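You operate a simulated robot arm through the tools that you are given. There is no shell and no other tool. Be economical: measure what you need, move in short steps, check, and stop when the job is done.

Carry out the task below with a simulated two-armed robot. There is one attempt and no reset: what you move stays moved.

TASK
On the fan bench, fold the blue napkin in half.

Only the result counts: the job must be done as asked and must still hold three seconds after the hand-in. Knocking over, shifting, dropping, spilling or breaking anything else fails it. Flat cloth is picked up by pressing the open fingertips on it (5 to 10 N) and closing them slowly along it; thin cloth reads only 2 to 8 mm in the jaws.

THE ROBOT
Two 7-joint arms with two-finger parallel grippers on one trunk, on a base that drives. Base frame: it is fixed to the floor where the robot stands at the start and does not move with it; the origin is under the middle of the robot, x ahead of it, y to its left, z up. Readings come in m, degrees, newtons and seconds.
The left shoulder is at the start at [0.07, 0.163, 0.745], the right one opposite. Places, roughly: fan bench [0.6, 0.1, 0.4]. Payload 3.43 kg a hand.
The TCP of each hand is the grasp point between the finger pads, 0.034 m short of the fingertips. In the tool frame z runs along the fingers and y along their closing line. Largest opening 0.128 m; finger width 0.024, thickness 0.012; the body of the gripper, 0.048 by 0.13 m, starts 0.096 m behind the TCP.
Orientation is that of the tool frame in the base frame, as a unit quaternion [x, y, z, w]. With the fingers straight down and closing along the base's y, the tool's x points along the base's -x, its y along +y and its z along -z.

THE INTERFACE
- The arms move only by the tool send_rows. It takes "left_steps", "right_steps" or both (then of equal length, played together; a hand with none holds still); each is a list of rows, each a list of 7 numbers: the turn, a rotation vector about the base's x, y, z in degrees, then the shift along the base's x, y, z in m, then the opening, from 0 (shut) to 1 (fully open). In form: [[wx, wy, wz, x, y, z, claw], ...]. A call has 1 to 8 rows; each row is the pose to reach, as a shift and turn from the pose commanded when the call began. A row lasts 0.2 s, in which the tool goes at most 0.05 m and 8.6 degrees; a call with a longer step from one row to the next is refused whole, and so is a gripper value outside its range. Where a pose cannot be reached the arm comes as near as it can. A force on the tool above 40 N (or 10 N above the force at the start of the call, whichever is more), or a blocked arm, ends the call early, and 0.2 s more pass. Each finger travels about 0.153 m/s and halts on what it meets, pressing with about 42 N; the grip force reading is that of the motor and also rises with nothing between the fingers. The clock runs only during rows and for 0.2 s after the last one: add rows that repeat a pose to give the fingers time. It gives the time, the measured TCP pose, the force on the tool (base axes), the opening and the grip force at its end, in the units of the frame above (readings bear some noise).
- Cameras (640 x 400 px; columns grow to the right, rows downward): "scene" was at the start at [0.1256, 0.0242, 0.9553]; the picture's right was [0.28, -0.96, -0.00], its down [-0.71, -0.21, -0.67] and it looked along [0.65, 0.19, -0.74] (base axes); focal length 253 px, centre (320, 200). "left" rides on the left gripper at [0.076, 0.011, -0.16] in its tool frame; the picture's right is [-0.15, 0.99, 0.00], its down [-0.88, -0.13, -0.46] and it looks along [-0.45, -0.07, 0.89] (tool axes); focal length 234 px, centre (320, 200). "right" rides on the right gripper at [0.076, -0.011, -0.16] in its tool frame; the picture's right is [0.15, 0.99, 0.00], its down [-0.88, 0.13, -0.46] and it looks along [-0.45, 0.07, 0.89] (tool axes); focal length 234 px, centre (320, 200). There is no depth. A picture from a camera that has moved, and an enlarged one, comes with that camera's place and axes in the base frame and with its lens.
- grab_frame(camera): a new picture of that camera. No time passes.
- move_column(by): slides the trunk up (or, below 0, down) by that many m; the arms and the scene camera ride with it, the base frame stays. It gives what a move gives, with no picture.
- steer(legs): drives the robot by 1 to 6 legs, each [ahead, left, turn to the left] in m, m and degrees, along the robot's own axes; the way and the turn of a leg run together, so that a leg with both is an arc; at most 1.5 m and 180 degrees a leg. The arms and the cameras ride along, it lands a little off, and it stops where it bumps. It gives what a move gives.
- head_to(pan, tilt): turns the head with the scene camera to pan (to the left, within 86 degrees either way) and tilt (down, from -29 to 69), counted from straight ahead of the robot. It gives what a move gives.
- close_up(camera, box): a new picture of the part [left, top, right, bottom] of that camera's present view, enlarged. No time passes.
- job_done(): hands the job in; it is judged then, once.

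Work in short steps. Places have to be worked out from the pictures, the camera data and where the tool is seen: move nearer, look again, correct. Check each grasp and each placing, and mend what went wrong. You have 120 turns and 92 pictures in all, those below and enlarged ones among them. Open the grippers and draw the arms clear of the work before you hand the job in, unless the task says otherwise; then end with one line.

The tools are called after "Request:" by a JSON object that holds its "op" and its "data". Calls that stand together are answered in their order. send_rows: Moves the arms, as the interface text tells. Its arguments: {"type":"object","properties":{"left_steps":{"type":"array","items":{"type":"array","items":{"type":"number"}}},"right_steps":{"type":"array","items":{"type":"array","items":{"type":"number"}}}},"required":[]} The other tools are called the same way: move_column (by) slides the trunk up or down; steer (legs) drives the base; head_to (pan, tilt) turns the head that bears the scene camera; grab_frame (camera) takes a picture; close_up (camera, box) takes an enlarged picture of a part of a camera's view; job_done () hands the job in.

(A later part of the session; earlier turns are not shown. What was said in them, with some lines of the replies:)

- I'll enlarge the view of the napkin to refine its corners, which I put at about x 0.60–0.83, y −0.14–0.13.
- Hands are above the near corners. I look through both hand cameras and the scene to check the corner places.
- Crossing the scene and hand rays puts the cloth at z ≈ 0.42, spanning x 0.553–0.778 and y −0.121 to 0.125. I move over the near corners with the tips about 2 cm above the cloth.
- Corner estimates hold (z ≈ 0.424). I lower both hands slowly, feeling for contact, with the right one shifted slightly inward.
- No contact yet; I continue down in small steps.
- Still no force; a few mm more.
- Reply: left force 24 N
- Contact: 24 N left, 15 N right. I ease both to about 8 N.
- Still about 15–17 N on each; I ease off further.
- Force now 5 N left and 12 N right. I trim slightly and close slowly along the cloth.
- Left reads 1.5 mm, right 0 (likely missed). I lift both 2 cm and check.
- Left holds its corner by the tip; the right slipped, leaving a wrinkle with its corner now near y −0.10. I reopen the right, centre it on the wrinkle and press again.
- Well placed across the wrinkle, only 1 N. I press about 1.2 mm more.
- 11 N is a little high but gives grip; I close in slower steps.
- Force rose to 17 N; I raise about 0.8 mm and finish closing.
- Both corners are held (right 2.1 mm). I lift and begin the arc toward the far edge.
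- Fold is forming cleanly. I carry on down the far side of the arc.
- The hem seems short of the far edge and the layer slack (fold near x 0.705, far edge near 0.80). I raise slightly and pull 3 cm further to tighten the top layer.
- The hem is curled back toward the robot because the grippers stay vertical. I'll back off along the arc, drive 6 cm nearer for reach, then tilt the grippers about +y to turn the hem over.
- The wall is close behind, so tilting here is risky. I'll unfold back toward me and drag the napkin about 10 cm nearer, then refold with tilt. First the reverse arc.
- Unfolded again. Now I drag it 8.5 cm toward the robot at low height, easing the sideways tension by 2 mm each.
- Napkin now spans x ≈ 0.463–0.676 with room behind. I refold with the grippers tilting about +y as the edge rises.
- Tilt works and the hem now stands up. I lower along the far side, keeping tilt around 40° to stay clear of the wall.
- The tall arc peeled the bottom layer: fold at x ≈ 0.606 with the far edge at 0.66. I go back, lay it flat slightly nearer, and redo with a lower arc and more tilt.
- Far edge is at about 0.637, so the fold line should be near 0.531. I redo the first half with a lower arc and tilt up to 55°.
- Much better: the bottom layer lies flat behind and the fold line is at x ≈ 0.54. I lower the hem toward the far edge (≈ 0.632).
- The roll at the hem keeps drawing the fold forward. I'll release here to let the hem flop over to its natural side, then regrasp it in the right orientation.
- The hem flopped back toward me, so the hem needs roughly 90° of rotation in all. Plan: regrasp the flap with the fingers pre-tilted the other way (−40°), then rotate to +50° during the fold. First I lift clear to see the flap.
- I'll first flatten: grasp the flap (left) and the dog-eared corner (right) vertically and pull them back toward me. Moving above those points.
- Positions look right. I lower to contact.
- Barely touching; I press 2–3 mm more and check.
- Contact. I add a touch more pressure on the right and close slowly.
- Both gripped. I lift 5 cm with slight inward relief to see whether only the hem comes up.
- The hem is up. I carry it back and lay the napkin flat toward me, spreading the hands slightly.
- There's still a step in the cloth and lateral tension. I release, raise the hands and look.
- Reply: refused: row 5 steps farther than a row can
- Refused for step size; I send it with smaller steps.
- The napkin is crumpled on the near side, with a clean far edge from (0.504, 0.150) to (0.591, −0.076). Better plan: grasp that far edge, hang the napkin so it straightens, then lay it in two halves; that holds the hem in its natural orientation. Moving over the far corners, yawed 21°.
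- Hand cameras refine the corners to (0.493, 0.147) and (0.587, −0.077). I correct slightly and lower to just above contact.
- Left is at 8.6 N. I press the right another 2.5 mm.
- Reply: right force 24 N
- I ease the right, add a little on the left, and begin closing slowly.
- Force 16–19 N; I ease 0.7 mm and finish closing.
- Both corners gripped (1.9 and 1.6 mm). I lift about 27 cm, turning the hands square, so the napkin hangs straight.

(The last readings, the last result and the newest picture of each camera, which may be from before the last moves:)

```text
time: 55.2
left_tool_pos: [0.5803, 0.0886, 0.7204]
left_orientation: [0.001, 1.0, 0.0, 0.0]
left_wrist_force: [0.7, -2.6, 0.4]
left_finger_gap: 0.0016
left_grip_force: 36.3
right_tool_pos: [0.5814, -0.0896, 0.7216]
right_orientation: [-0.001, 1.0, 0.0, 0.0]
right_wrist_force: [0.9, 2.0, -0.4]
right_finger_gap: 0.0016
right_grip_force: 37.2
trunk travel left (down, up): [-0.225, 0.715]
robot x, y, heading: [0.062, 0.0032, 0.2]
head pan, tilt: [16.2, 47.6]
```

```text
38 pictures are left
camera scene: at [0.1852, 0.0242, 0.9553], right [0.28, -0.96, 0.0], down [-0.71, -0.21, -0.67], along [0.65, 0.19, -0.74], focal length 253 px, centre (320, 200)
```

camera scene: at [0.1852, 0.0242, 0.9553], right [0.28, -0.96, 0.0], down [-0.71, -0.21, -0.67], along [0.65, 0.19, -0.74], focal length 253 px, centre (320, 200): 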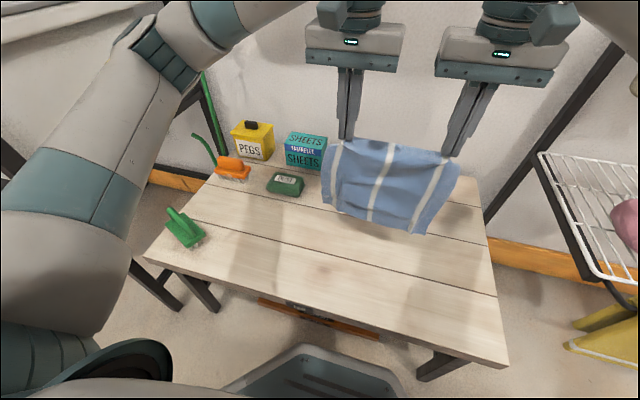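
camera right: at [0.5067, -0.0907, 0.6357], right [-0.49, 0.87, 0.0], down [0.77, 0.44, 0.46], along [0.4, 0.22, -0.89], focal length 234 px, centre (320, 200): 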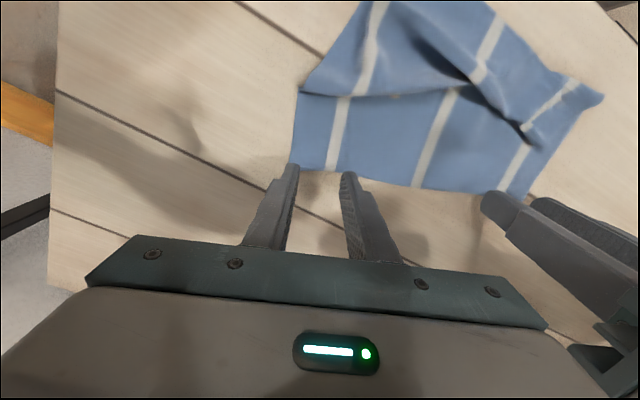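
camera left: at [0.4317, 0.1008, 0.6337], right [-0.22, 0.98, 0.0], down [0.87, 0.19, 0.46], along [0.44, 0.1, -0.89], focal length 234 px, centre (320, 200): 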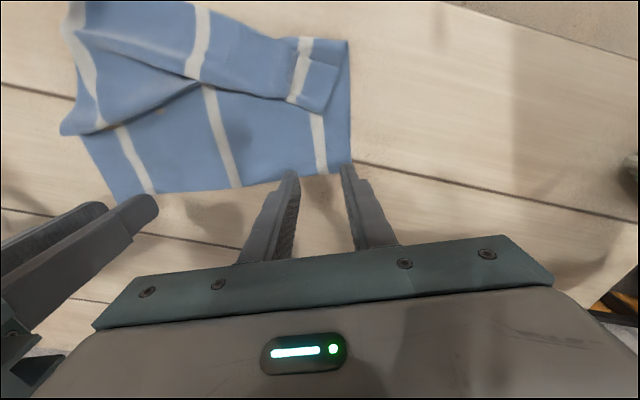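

The napkin hangs well. I move 11 cm forward and lower until the free edge is about at the table.

Request:
{"op": "send_rows", "data": {"left_steps": [[0, 0, 0, 0.02, 0, 0, 0], [0, 0, 0, 0.045, 0, 0, 0], [0, 0, 0, 0.07, 0, 0, 0], [0, 0, 0, 0.095, 0, -0.01, 0], [0, 0, 0, 0.11, 0, -0.025, 0], [0, 0, 0, 0.11, 0, -0.04, 0], [0, 0, 0, 0.11, 0, -0.05, 0], [0, 0, 0, 0.11, 0, -0.05, 0]], "right_steps": [[0, 0, 0, 0.02, 0, 0, 0], [0, 0, 0, 0.045, 0, 0, 0], [0, 0, 0, 0.07, 0, 0, 0], [0, 0, 0, 0.095, 0, -0.01, 0], [0, 0, 0, 0.11, 0, -0.025, 0], [0, 0, 0, 0.11, 0, -0.04, 0], [0, 0, 0, 0.11, 0, -0.05, 0], [0, 0, 0, 0.11, 0, -0.05, 0]]}}

Request:
{"op": "grab_frame", "data": {"camera": "scene"}}

Request:
{"op": "grab_frame", "data": {"camera": "right"}}

```text
time: 57.0
left_tool_pos: [0.6909, 0.0894, 0.6703]
left_orientation: [0.0, 1.0, 0.0, 0.0]
left_wrist_force: [-0.4, -2.7, 0.1]
left_finger_gap: 0.0017
left_grip_force: 36.2
right_tool_pos: [0.6923, -0.0907, 0.6702]
right_orientation: [0.0, 1.0, -0.001, 0.0]
right_wrist_force: [1.0, 3.0, 0.2]
right_finger_gap: 0.0017
right_grip_force: 36.5
trunk travel left (down, up): [-0.225, 0.715]
robot x, y, heading: [0.0584, -0.001, 0.1]
head pan, tilt: [16.2, 47.6]
```

```text
37 pictures are left
camera scene: at [0.1859, 0.0243, 0.9553], right [0.28, -0.96, 0.0], down [-0.71, -0.21, -0.67], along [0.65, 0.19, -0.74], focal length 253 px, centre (320, 200)
```

scene: 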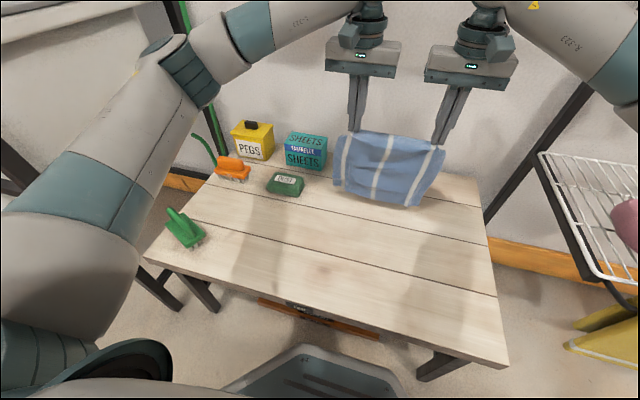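

```text
36 pictures are left
camera right: at [0.6168, -0.1018, 0.8285], right [-0.15, 0.99, 0.0], down [0.88, 0.13, 0.46], along [0.45, 0.07, -0.89], focal length 234 px, centre (320, 200)
```

right: 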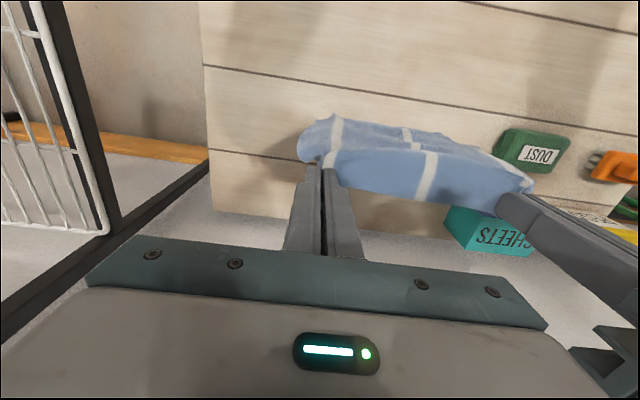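

The free edge is at about x ≈ 0.705, just at table height. I lower while moving back to lay the bottom half flat.

Request:
{"op": "send_rows", "data": {"left_steps": [[0, 0, 0, 0, 0, -0.012, 0], [0, 0, 0, -0.012, 0, -0.028, 0], [0, 0, 0, -0.028, 0, -0.044, 0], [0, 0, 0, -0.046, 0, -0.06, 0], [0, 0, 0, -0.064, 0, -0.076, 0], [0, 0, 0, -0.082, 0, -0.092, 0], [0, 0, 0, -0.098, 0, -0.105, 0], [0, 0, 0, -0.11, 0, -0.115, 0]], "right_steps": [[0, 0, 0, 0, 0, -0.012, 0], [0, 0, 0, -0.012, 0, -0.028, 0], [0, 0, 0, -0.028, 0, -0.044, 0], [0, 0, 0, -0.046, 0, -0.06, 0], [0, 0, 0, -0.064, 0, -0.076, 0], [0, 0, 0, -0.082, 0, -0.092, 0], [0, 0, 0, -0.098, 0, -0.105, 0], [0, 0, 0, -0.11, 0, -0.115, 0]]}}

Request:
{"op": "grab_frame", "data": {"camera": "scene"}}

Request:
{"op": "grab_frame", "data": {"camera": "right"}}

```text
time: 58.8
left_tool_pos: [0.5805, 0.0884, 0.5542]
left_orientation: [-0.001, 1.0, 0.0, -0.001]
left_wrist_force: [0.1, -2.9, 0.0]
left_finger_gap: 0.0019
left_grip_force: 36.5
right_tool_pos: [0.5811, -0.0898, 0.5542]
right_orientation: [0.0, 1.0, 0.0, 0.0]
right_wrist_force: [-0.1, 3.8, -0.5]
right_finger_gap: 0.002
right_grip_force: 36.6
trunk travel left (down, up): [-0.225, 0.715]
robot x, y, heading: [0.0595, 0.0014, 0.2]
head pan, tilt: [16.2, 47.6]
```

```text
35 pictures are left
camera scene: at [0.1859, 0.0243, 0.9553], right [0.28, -0.96, 0.0], down [-0.71, -0.21, -0.67], along [0.65, 0.19, -0.74], focal length 253 px, centre (320, 200)
```

scene: 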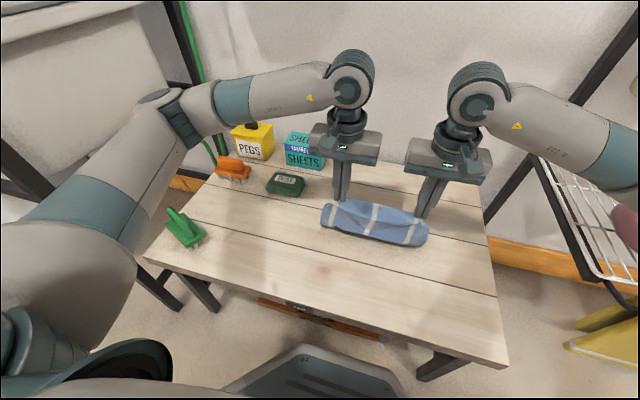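

```text
34 pictures are left
camera right: at [0.5062, -0.102, 0.7137], right [-0.15, 0.99, 0.0], down [0.88, 0.13, 0.45], along [0.45, 0.07, -0.89], focal length 234 px, centre (320, 200)
```

right: 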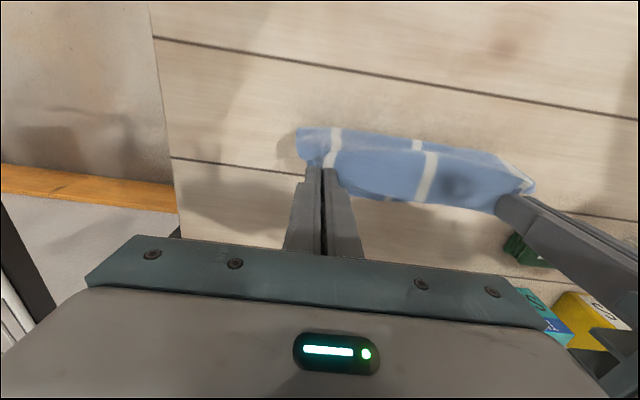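

The bottom layer isn't visible behind the hem; I enlarge to see how it lies.

Request:
{"op": "close_up", "data": {"camera": "scene", "box": [300, 170, 460, 270]}}

Request:
{"op": "grab_frame", "data": {"camera": "left"}}

```text
4.00 times, centred on (380, 220) of scene
camera zoom: at [0.1859, 0.0243, 0.9553], right [0.28, -0.96, 0.0], down [-0.71, -0.21, -0.67], along [0.65, 0.19, -0.74], focal length 1013 px, centre (80, 120)
```

zoom: 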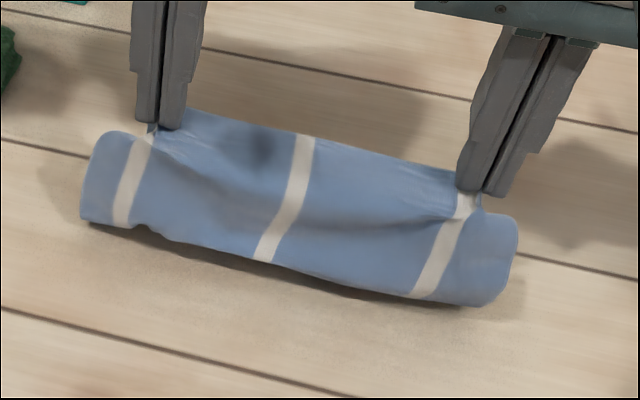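

```text
32 pictures are left
camera left: at [0.5052, 0.1001, 0.7135], right [0.15, 0.99, 0.0], down [0.88, -0.13, 0.45], along [0.45, -0.07, -0.89], focal length 234 px, centre (320, 200)
```

left: 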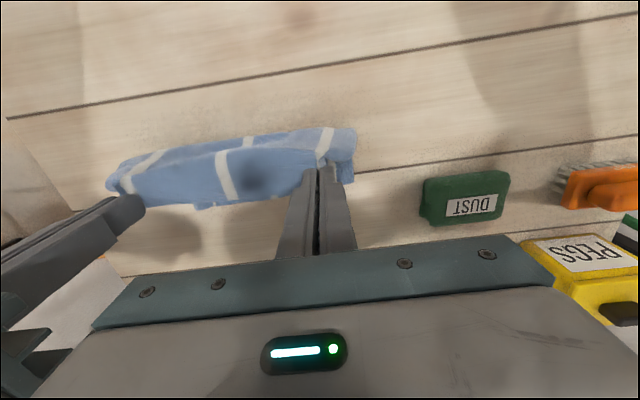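

The bottom edge slid back to about x ≈ 0.64, with the bulge (fold) at about 0.565. I move 3 cm back and down to roll the fold nearer, making the halves equal.

Request:
{"op": "send_rows", "data": {"left_steps": [[0, 0, 0, -0.008, 0, -0.008, 0], [0, 0, 0, -0.018, 0, -0.017, 0], [0, 0, 0, -0.028, 0, -0.026, 0], [0, 0, 0, -0.035, 0, -0.035, 0], [0, 0, 0, -0.035, 0, -0.035, 0]], "right_steps": [[0, 0, 0, -0.008, 0, -0.008, 0], [0, 0, 0, -0.018, 0, -0.017, 0], [0, 0, 0, -0.028, 0, -0.026, 0], [0, 0, 0, -0.035, 0, -0.035, 0], [0, 0, 0, -0.035, 0, -0.035, 0]]}}

Request:
{"op": "close_up", "data": {"camera": "scene", "box": [300, 170, 460, 270]}}

Request:
{"op": "grab_frame", "data": {"camera": "right"}}

```text
time: 60.0
left_tool_pos: [0.5459, 0.0896, 0.5202]
left_orientation: [0.0, 1.0, 0.0, 0.0]
left_wrist_force: [-0.7, -3.1, -0.4]
left_finger_gap: 0.0017
left_grip_force: 36.4
right_tool_pos: [0.5463, -0.0893, 0.5189]
right_orientation: [0.0, 1.0, 0.0, 0.0]
right_wrist_force: [0.2, 2.6, -0.3]
right_finger_gap: 0.0018
right_grip_force: 36.1
trunk travel left (down, up): [-0.225, 0.715]
robot x, y, heading: [0.0623, -0.0022, 0.4]
head pan, tilt: [16.2, 47.6]
```

```text
4.00 times, centred on (380, 220) of scene
camera zoom: at [0.1859, 0.0243, 0.9553], right [0.28, -0.96, 0.0], down [-0.71, -0.21, -0.67], along [0.65, 0.19, -0.74], focal length 1013 px, centre (80, 120)
```

zoom: 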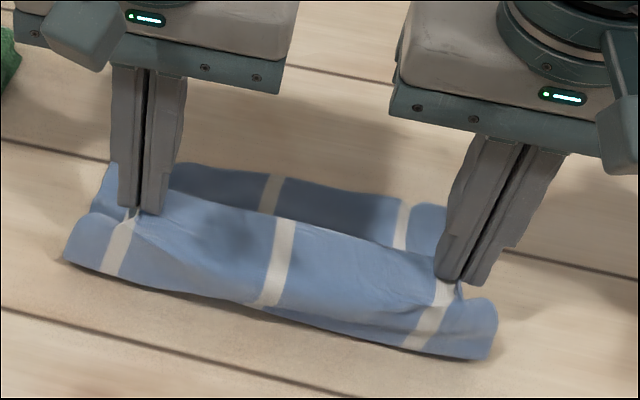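

```text
30 pictures are left
camera right: at [0.4713, -0.1012, 0.6787], right [-0.15, 0.99, 0.0], down [0.88, 0.13, 0.46], along [0.45, 0.07, -0.89], focal length 234 px, centre (320, 200)
```

right: 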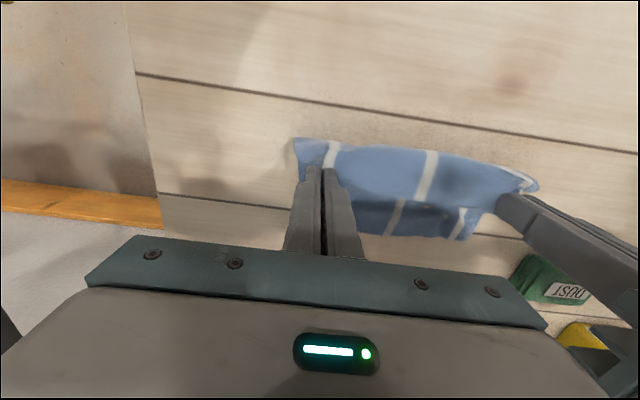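

Now the bottom layer lies flat to x ≈ 0.64 with the fold at 0.54. I nudge back a bit more, then carry the hem forward and down onto the far edge.

Request:
{"op": "send_rows", "data": {"left_steps": [[0, 0, 0, -0.01, 0, -0.009, 0], [0, 0, 0, -0.002, 0, 0, 0], [0, 0, 0, 0.023, 0, 0.006, 0], [0, 0, 0, 0.048, 0, 0, 0], [0, 0, 0, 0.068, 0, -0.015, 0], [0, 0, 0, 0.079, 0, -0.033, 0], [0, 0, 0, 0.086, 0, -0.048, 0], [0, 0, 0, 0.086, 0, -0.048, 0]], "right_steps": [[0, 0, 0, -0.01, 0, -0.009, 0], [0, 0, 0, -0.002, 0, 0, 0], [0, 0, 0, 0.023, 0, 0.006, 0], [0, 0, 0, 0.048, 0, 0, 0], [0, 0, 0, 0.068, 0, -0.015, 0], [0, 0, 0, 0.079, 0, -0.033, 0], [0, 0, 0, 0.086, 0, -0.048, 0], [0, 0, 0, 0.086, 0, -0.048, 0]]}}

Request:
{"op": "close_up", "data": {"camera": "scene", "box": [300, 170, 460, 270]}}

Request:
{"op": "grab_frame", "data": {"camera": "right"}}

Request:
{"op": "grab_frame", "data": {"camera": "left"}}

```text
time: 61.8
left_tool_pos: [0.6316, 0.0893, 0.4707]
left_orientation: [0.001, 1.0, 0.0, 0.001]
left_wrist_force: [-1.2, -3.8, 0.7]
left_finger_gap: 0.0017
left_grip_force: 36.7
right_tool_pos: [0.6347, -0.0891, 0.4718]
right_orientation: [-0.001, 1.0, -0.001, 0.0]
right_wrist_force: [0.0, 3.8, -0.6]
right_finger_gap: 0.0015
right_grip_force: 36.7
trunk travel left (down, up): [-0.225, 0.715]
robot x, y, heading: [0.0595, 0.003, -0.0]
head pan, tilt: [16.2, 47.6]
```

```text
4.00 times, centred on (380, 220) of scene
camera zoom: at [0.1859, 0.0243, 0.9553], right [0.28, -0.96, 0.0], down [-0.71, -0.21, -0.67], along [0.65, 0.19, -0.74], focal length 1013 px, centre (80, 120)
```

zoom: 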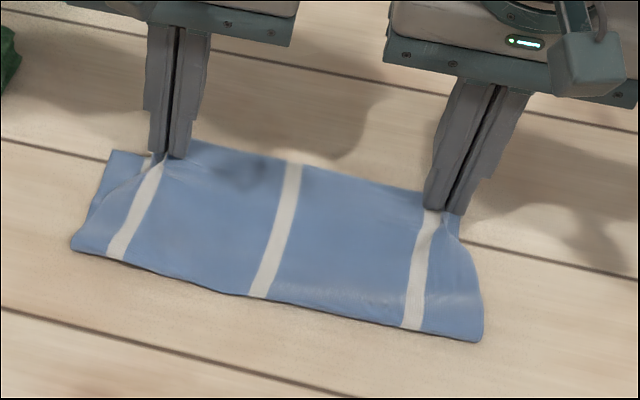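

```text
28 pictures are left
camera right: at [0.5588, -0.1015, 0.6305], right [-0.15, 0.99, 0.0], down [0.88, 0.13, 0.46], along [0.45, 0.07, -0.89], focal length 234 px, centre (320, 200)
```

right: 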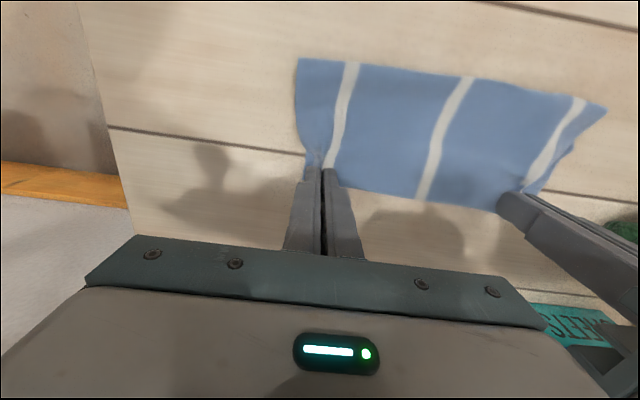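

```text
27 pictures are left
camera left: at [0.5554, 0.101, 0.6301], right [0.15, 0.99, 0.0], down [0.88, -0.13, 0.46], along [0.45, -0.07, -0.89], focal length 234 px, centre (320, 200)
```

left: 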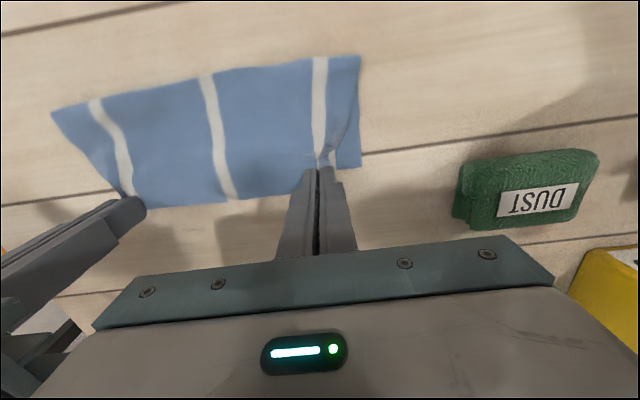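

The fold is clean, with hem and far edge both near x ≈ 0.64. I lower 9 mm, open slowly and rise.

Request:
{"op": "send_rows", "data": {"left_steps": [[0, 0, 0, 0, 0, -0.005, 0], [0, 0, 0, 0, 0, -0.01, 0], [0, 0, 0, 0, 0, -0.01, 0.06], [0, 0, 0, 0, 0, -0.01, 0.14], [0, 0, 0, 0, 0, -0.01, 0.22], [0, 0, 0, 0, 0, 0.005, 0.28], [0, 0, 0, 0, 0, 0.03, 0.3], [0, 0, 0, 0, 0, 0.07, 0.3]], "right_steps": [[0, 0, 0, 0, 0, -0.005, 0], [0, 0, 0, 0, 0, -0.011, 0], [0, 0, 0, 0, 0, -0.011, 0.06], [0, 0, 0, 0, 0, -0.011, 0.14], [0, 0, 0, 0, 0, -0.011, 0.22], [0, 0, 0, 0, 0, 0.005, 0.28], [0, 0, 0, 0, 0, 0.03, 0.3], [0, 0, 0, 0, 0, 0.07, 0.3]]}}

Request:
{"op": "send_rows", "data": {"left_steps": [[0, 0, 0, -0.02, 0.03, 0.02, 0.3], [0, 0, 0, -0.04, 0.06, 0.04, 0.3], [0, 0, 0, -0.06, 0.09, 0.06, 0.3], [0, 0, 0, -0.06, 0.13, 0.06, 0.3]], "right_steps": [[0, 0, 0, -0.02, -0.03, 0.02, 0.3], [0, 0, 0, -0.04, -0.06, 0.04, 0.3], [0, 0, 0, -0.06, -0.09, 0.06, 0.3], [0, 0, 0, -0.06, -0.13, 0.06, 0.3]]}}

Request:
{"op": "close_up", "data": {"camera": "scene", "box": [300, 170, 460, 270]}}

Request:
{"op": "grab_frame", "data": {"camera": "right"}}

Request:
{"op": "grab_frame", "data": {"camera": "left"}}

```text
time: 63.6
left_tool_pos: [0.63, 0.0891, 0.5419]
left_orientation: [0.0, 1.0, 0.0, 0.0]
left_wrist_force: [0.7, 0.3, 0.2]
left_finger_gap: 0.0382
left_grip_force: 0.1
right_tool_pos: [0.6335, -0.0891, 0.5425]
right_orientation: [-0.001, 1.0, 0.0, -0.001]
right_wrist_force: [0.5, -0.7, -0.2]
right_finger_gap: 0.0384
right_grip_force: 0.1
trunk travel left (down, up): [-0.225, 0.715]
robot x, y, heading: [0.0578, -0.0018, -0.0]
head pan, tilt: [16.2, 47.6]
```

```text
time: 64.6
left_tool_pos: [0.5714, 0.2194, 0.6016]
left_orientation: [0.0, 1.0, 0.0, -0.001]
left_wrist_force: [0.5, 0.2, -0.1]
left_finger_gap: 0.0383
left_grip_force: 0.1
right_tool_pos: [0.5737, -0.22, 0.6041]
right_orientation: [-0.001, 1.0, 0.0, -0.001]
right_wrist_force: [0.4, -0.2, 0.8]
right_finger_gap: 0.0385
right_grip_force: 0.1
trunk travel left (down, up): [-0.225, 0.715]
robot x, y, heading: [0.0582, -0.0008, -0.1]
head pan, tilt: [16.2, 47.6]
```

```text
4.00 times, centred on (380, 220) of scene
camera zoom: at [0.1856, 0.0243, 0.9554], right [0.28, -0.96, 0.0], down [-0.71, -0.21, -0.67], along [0.65, 0.19, -0.74], focal length 1013 px, centre (80, 120)
```

zoom: 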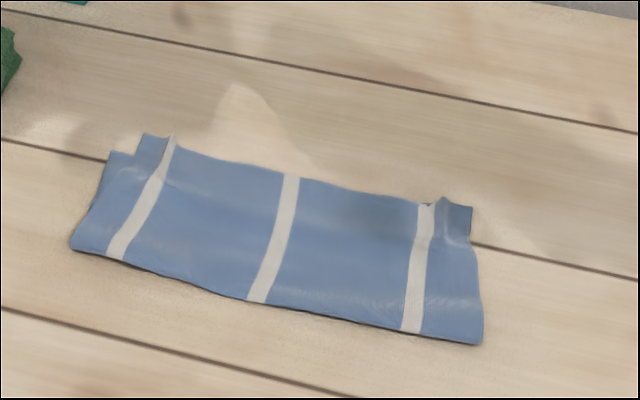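

```text
25 pictures are left
camera right: at [0.4975, -0.233, 0.763], right [-0.15, 0.99, 0.0], down [0.88, 0.13, 0.46], along [0.45, 0.07, -0.89], focal length 234 px, centre (320, 200)
```

right: 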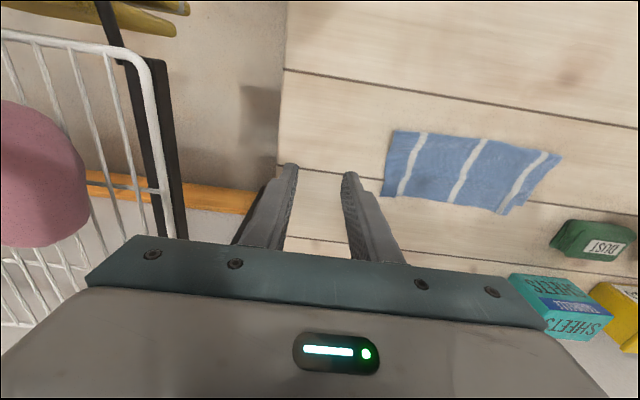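

```text
24 pictures are left
camera left: at [0.4955, 0.2302, 0.7598], right [0.15, 0.99, 0.0], down [0.88, -0.13, 0.46], along [0.45, -0.07, -0.89], focal length 234 px, centre (320, 200)
```

left: 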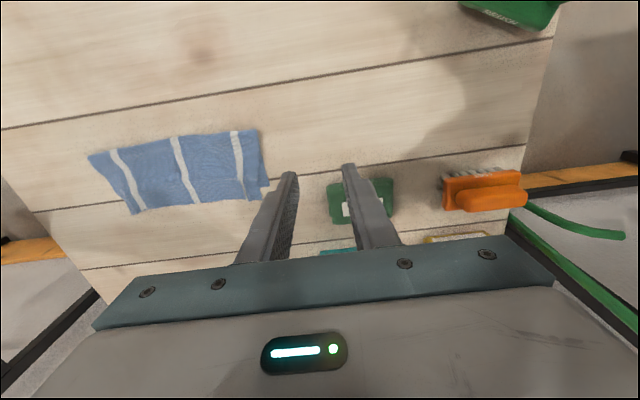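

Folded neatly, about 0.24 × 0.115 m; only the top left corner sits roughly 2 cm off the lower one. I enlarge both ends to judge whether that needs mending.

Request:
{"op": "close_up", "data": {"camera": "scene", "box": [312, 195, 376, 235]}}

Request:
{"op": "close_up", "data": {"camera": "right", "box": [370, 120, 570, 245]}}

Request:
{"op": "close_up", "data": {"camera": "left", "box": [80, 110, 280, 235]}}

```text
10.00 times, centred on (344, 215) of scene
camera zoom: at [0.1856, 0.0243, 0.9554], right [0.28, -0.96, 0.0], down [-0.71, -0.21, -0.67], along [0.65, 0.19, -0.74], focal length 2533 px, centre (80, 50)
```

zoom: 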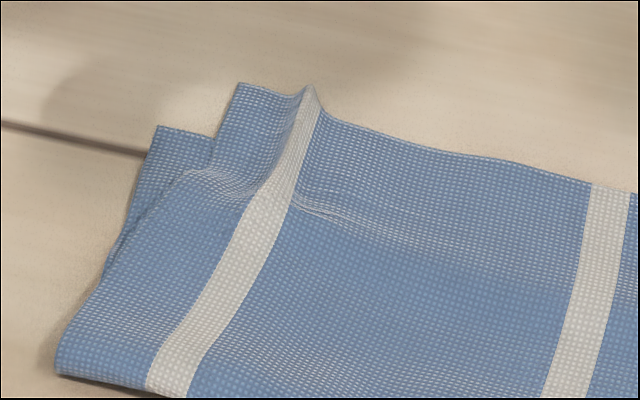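

```text
3.20 times, centred on (470, 182) of right
camera zoom: at [0.4975, -0.233, 0.763], right [-0.15, 0.99, 0.0], down [0.88, 0.13, 0.46], along [0.45, 0.07, -0.89], focal length 749 px, centre (-160, 256)
```

zoom: 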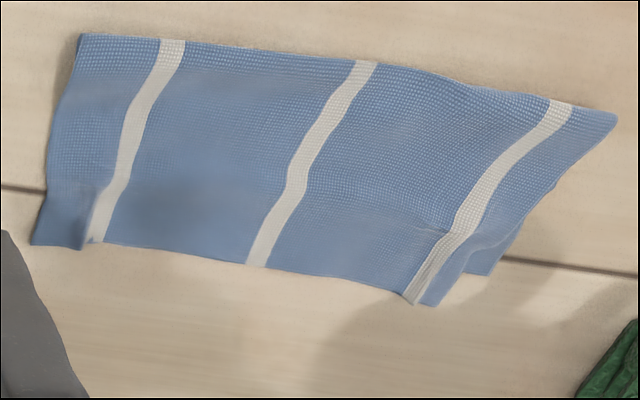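

```text
3.20 times, centred on (180, 172) of left
camera zoom: at [0.4955, 0.2302, 0.7598], right [0.15, 0.99, 0.0], down [0.88, -0.13, 0.46], along [0.45, -0.07, -0.89], focal length 749 px, centre (768, 288)
```

zoom: 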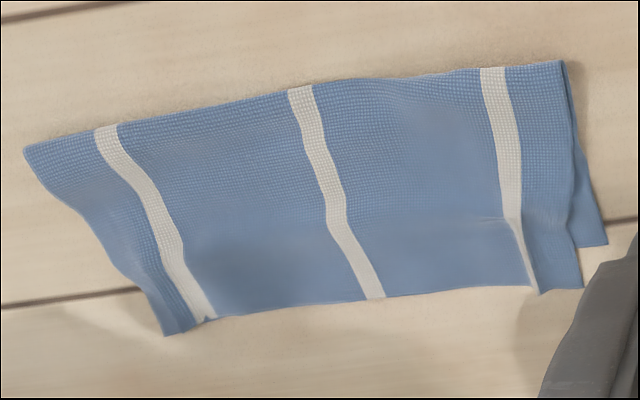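

The napkin lies folded in two: layers aligned within about 1–2.5 cm, nothing else touched, hands open and clear. Handing in.

Request:
{"op": "job_done", "data": {}}

```text
The job is handed in.
```

The blue napkin is folded in half on the fan bench, with the near half lying over the far one. The layers line up to about 1 cm at the right corner and about 2.5 cm at the left. I saw nothing else on the bench touched or moved, and both grippers were open and clear at hand-in.
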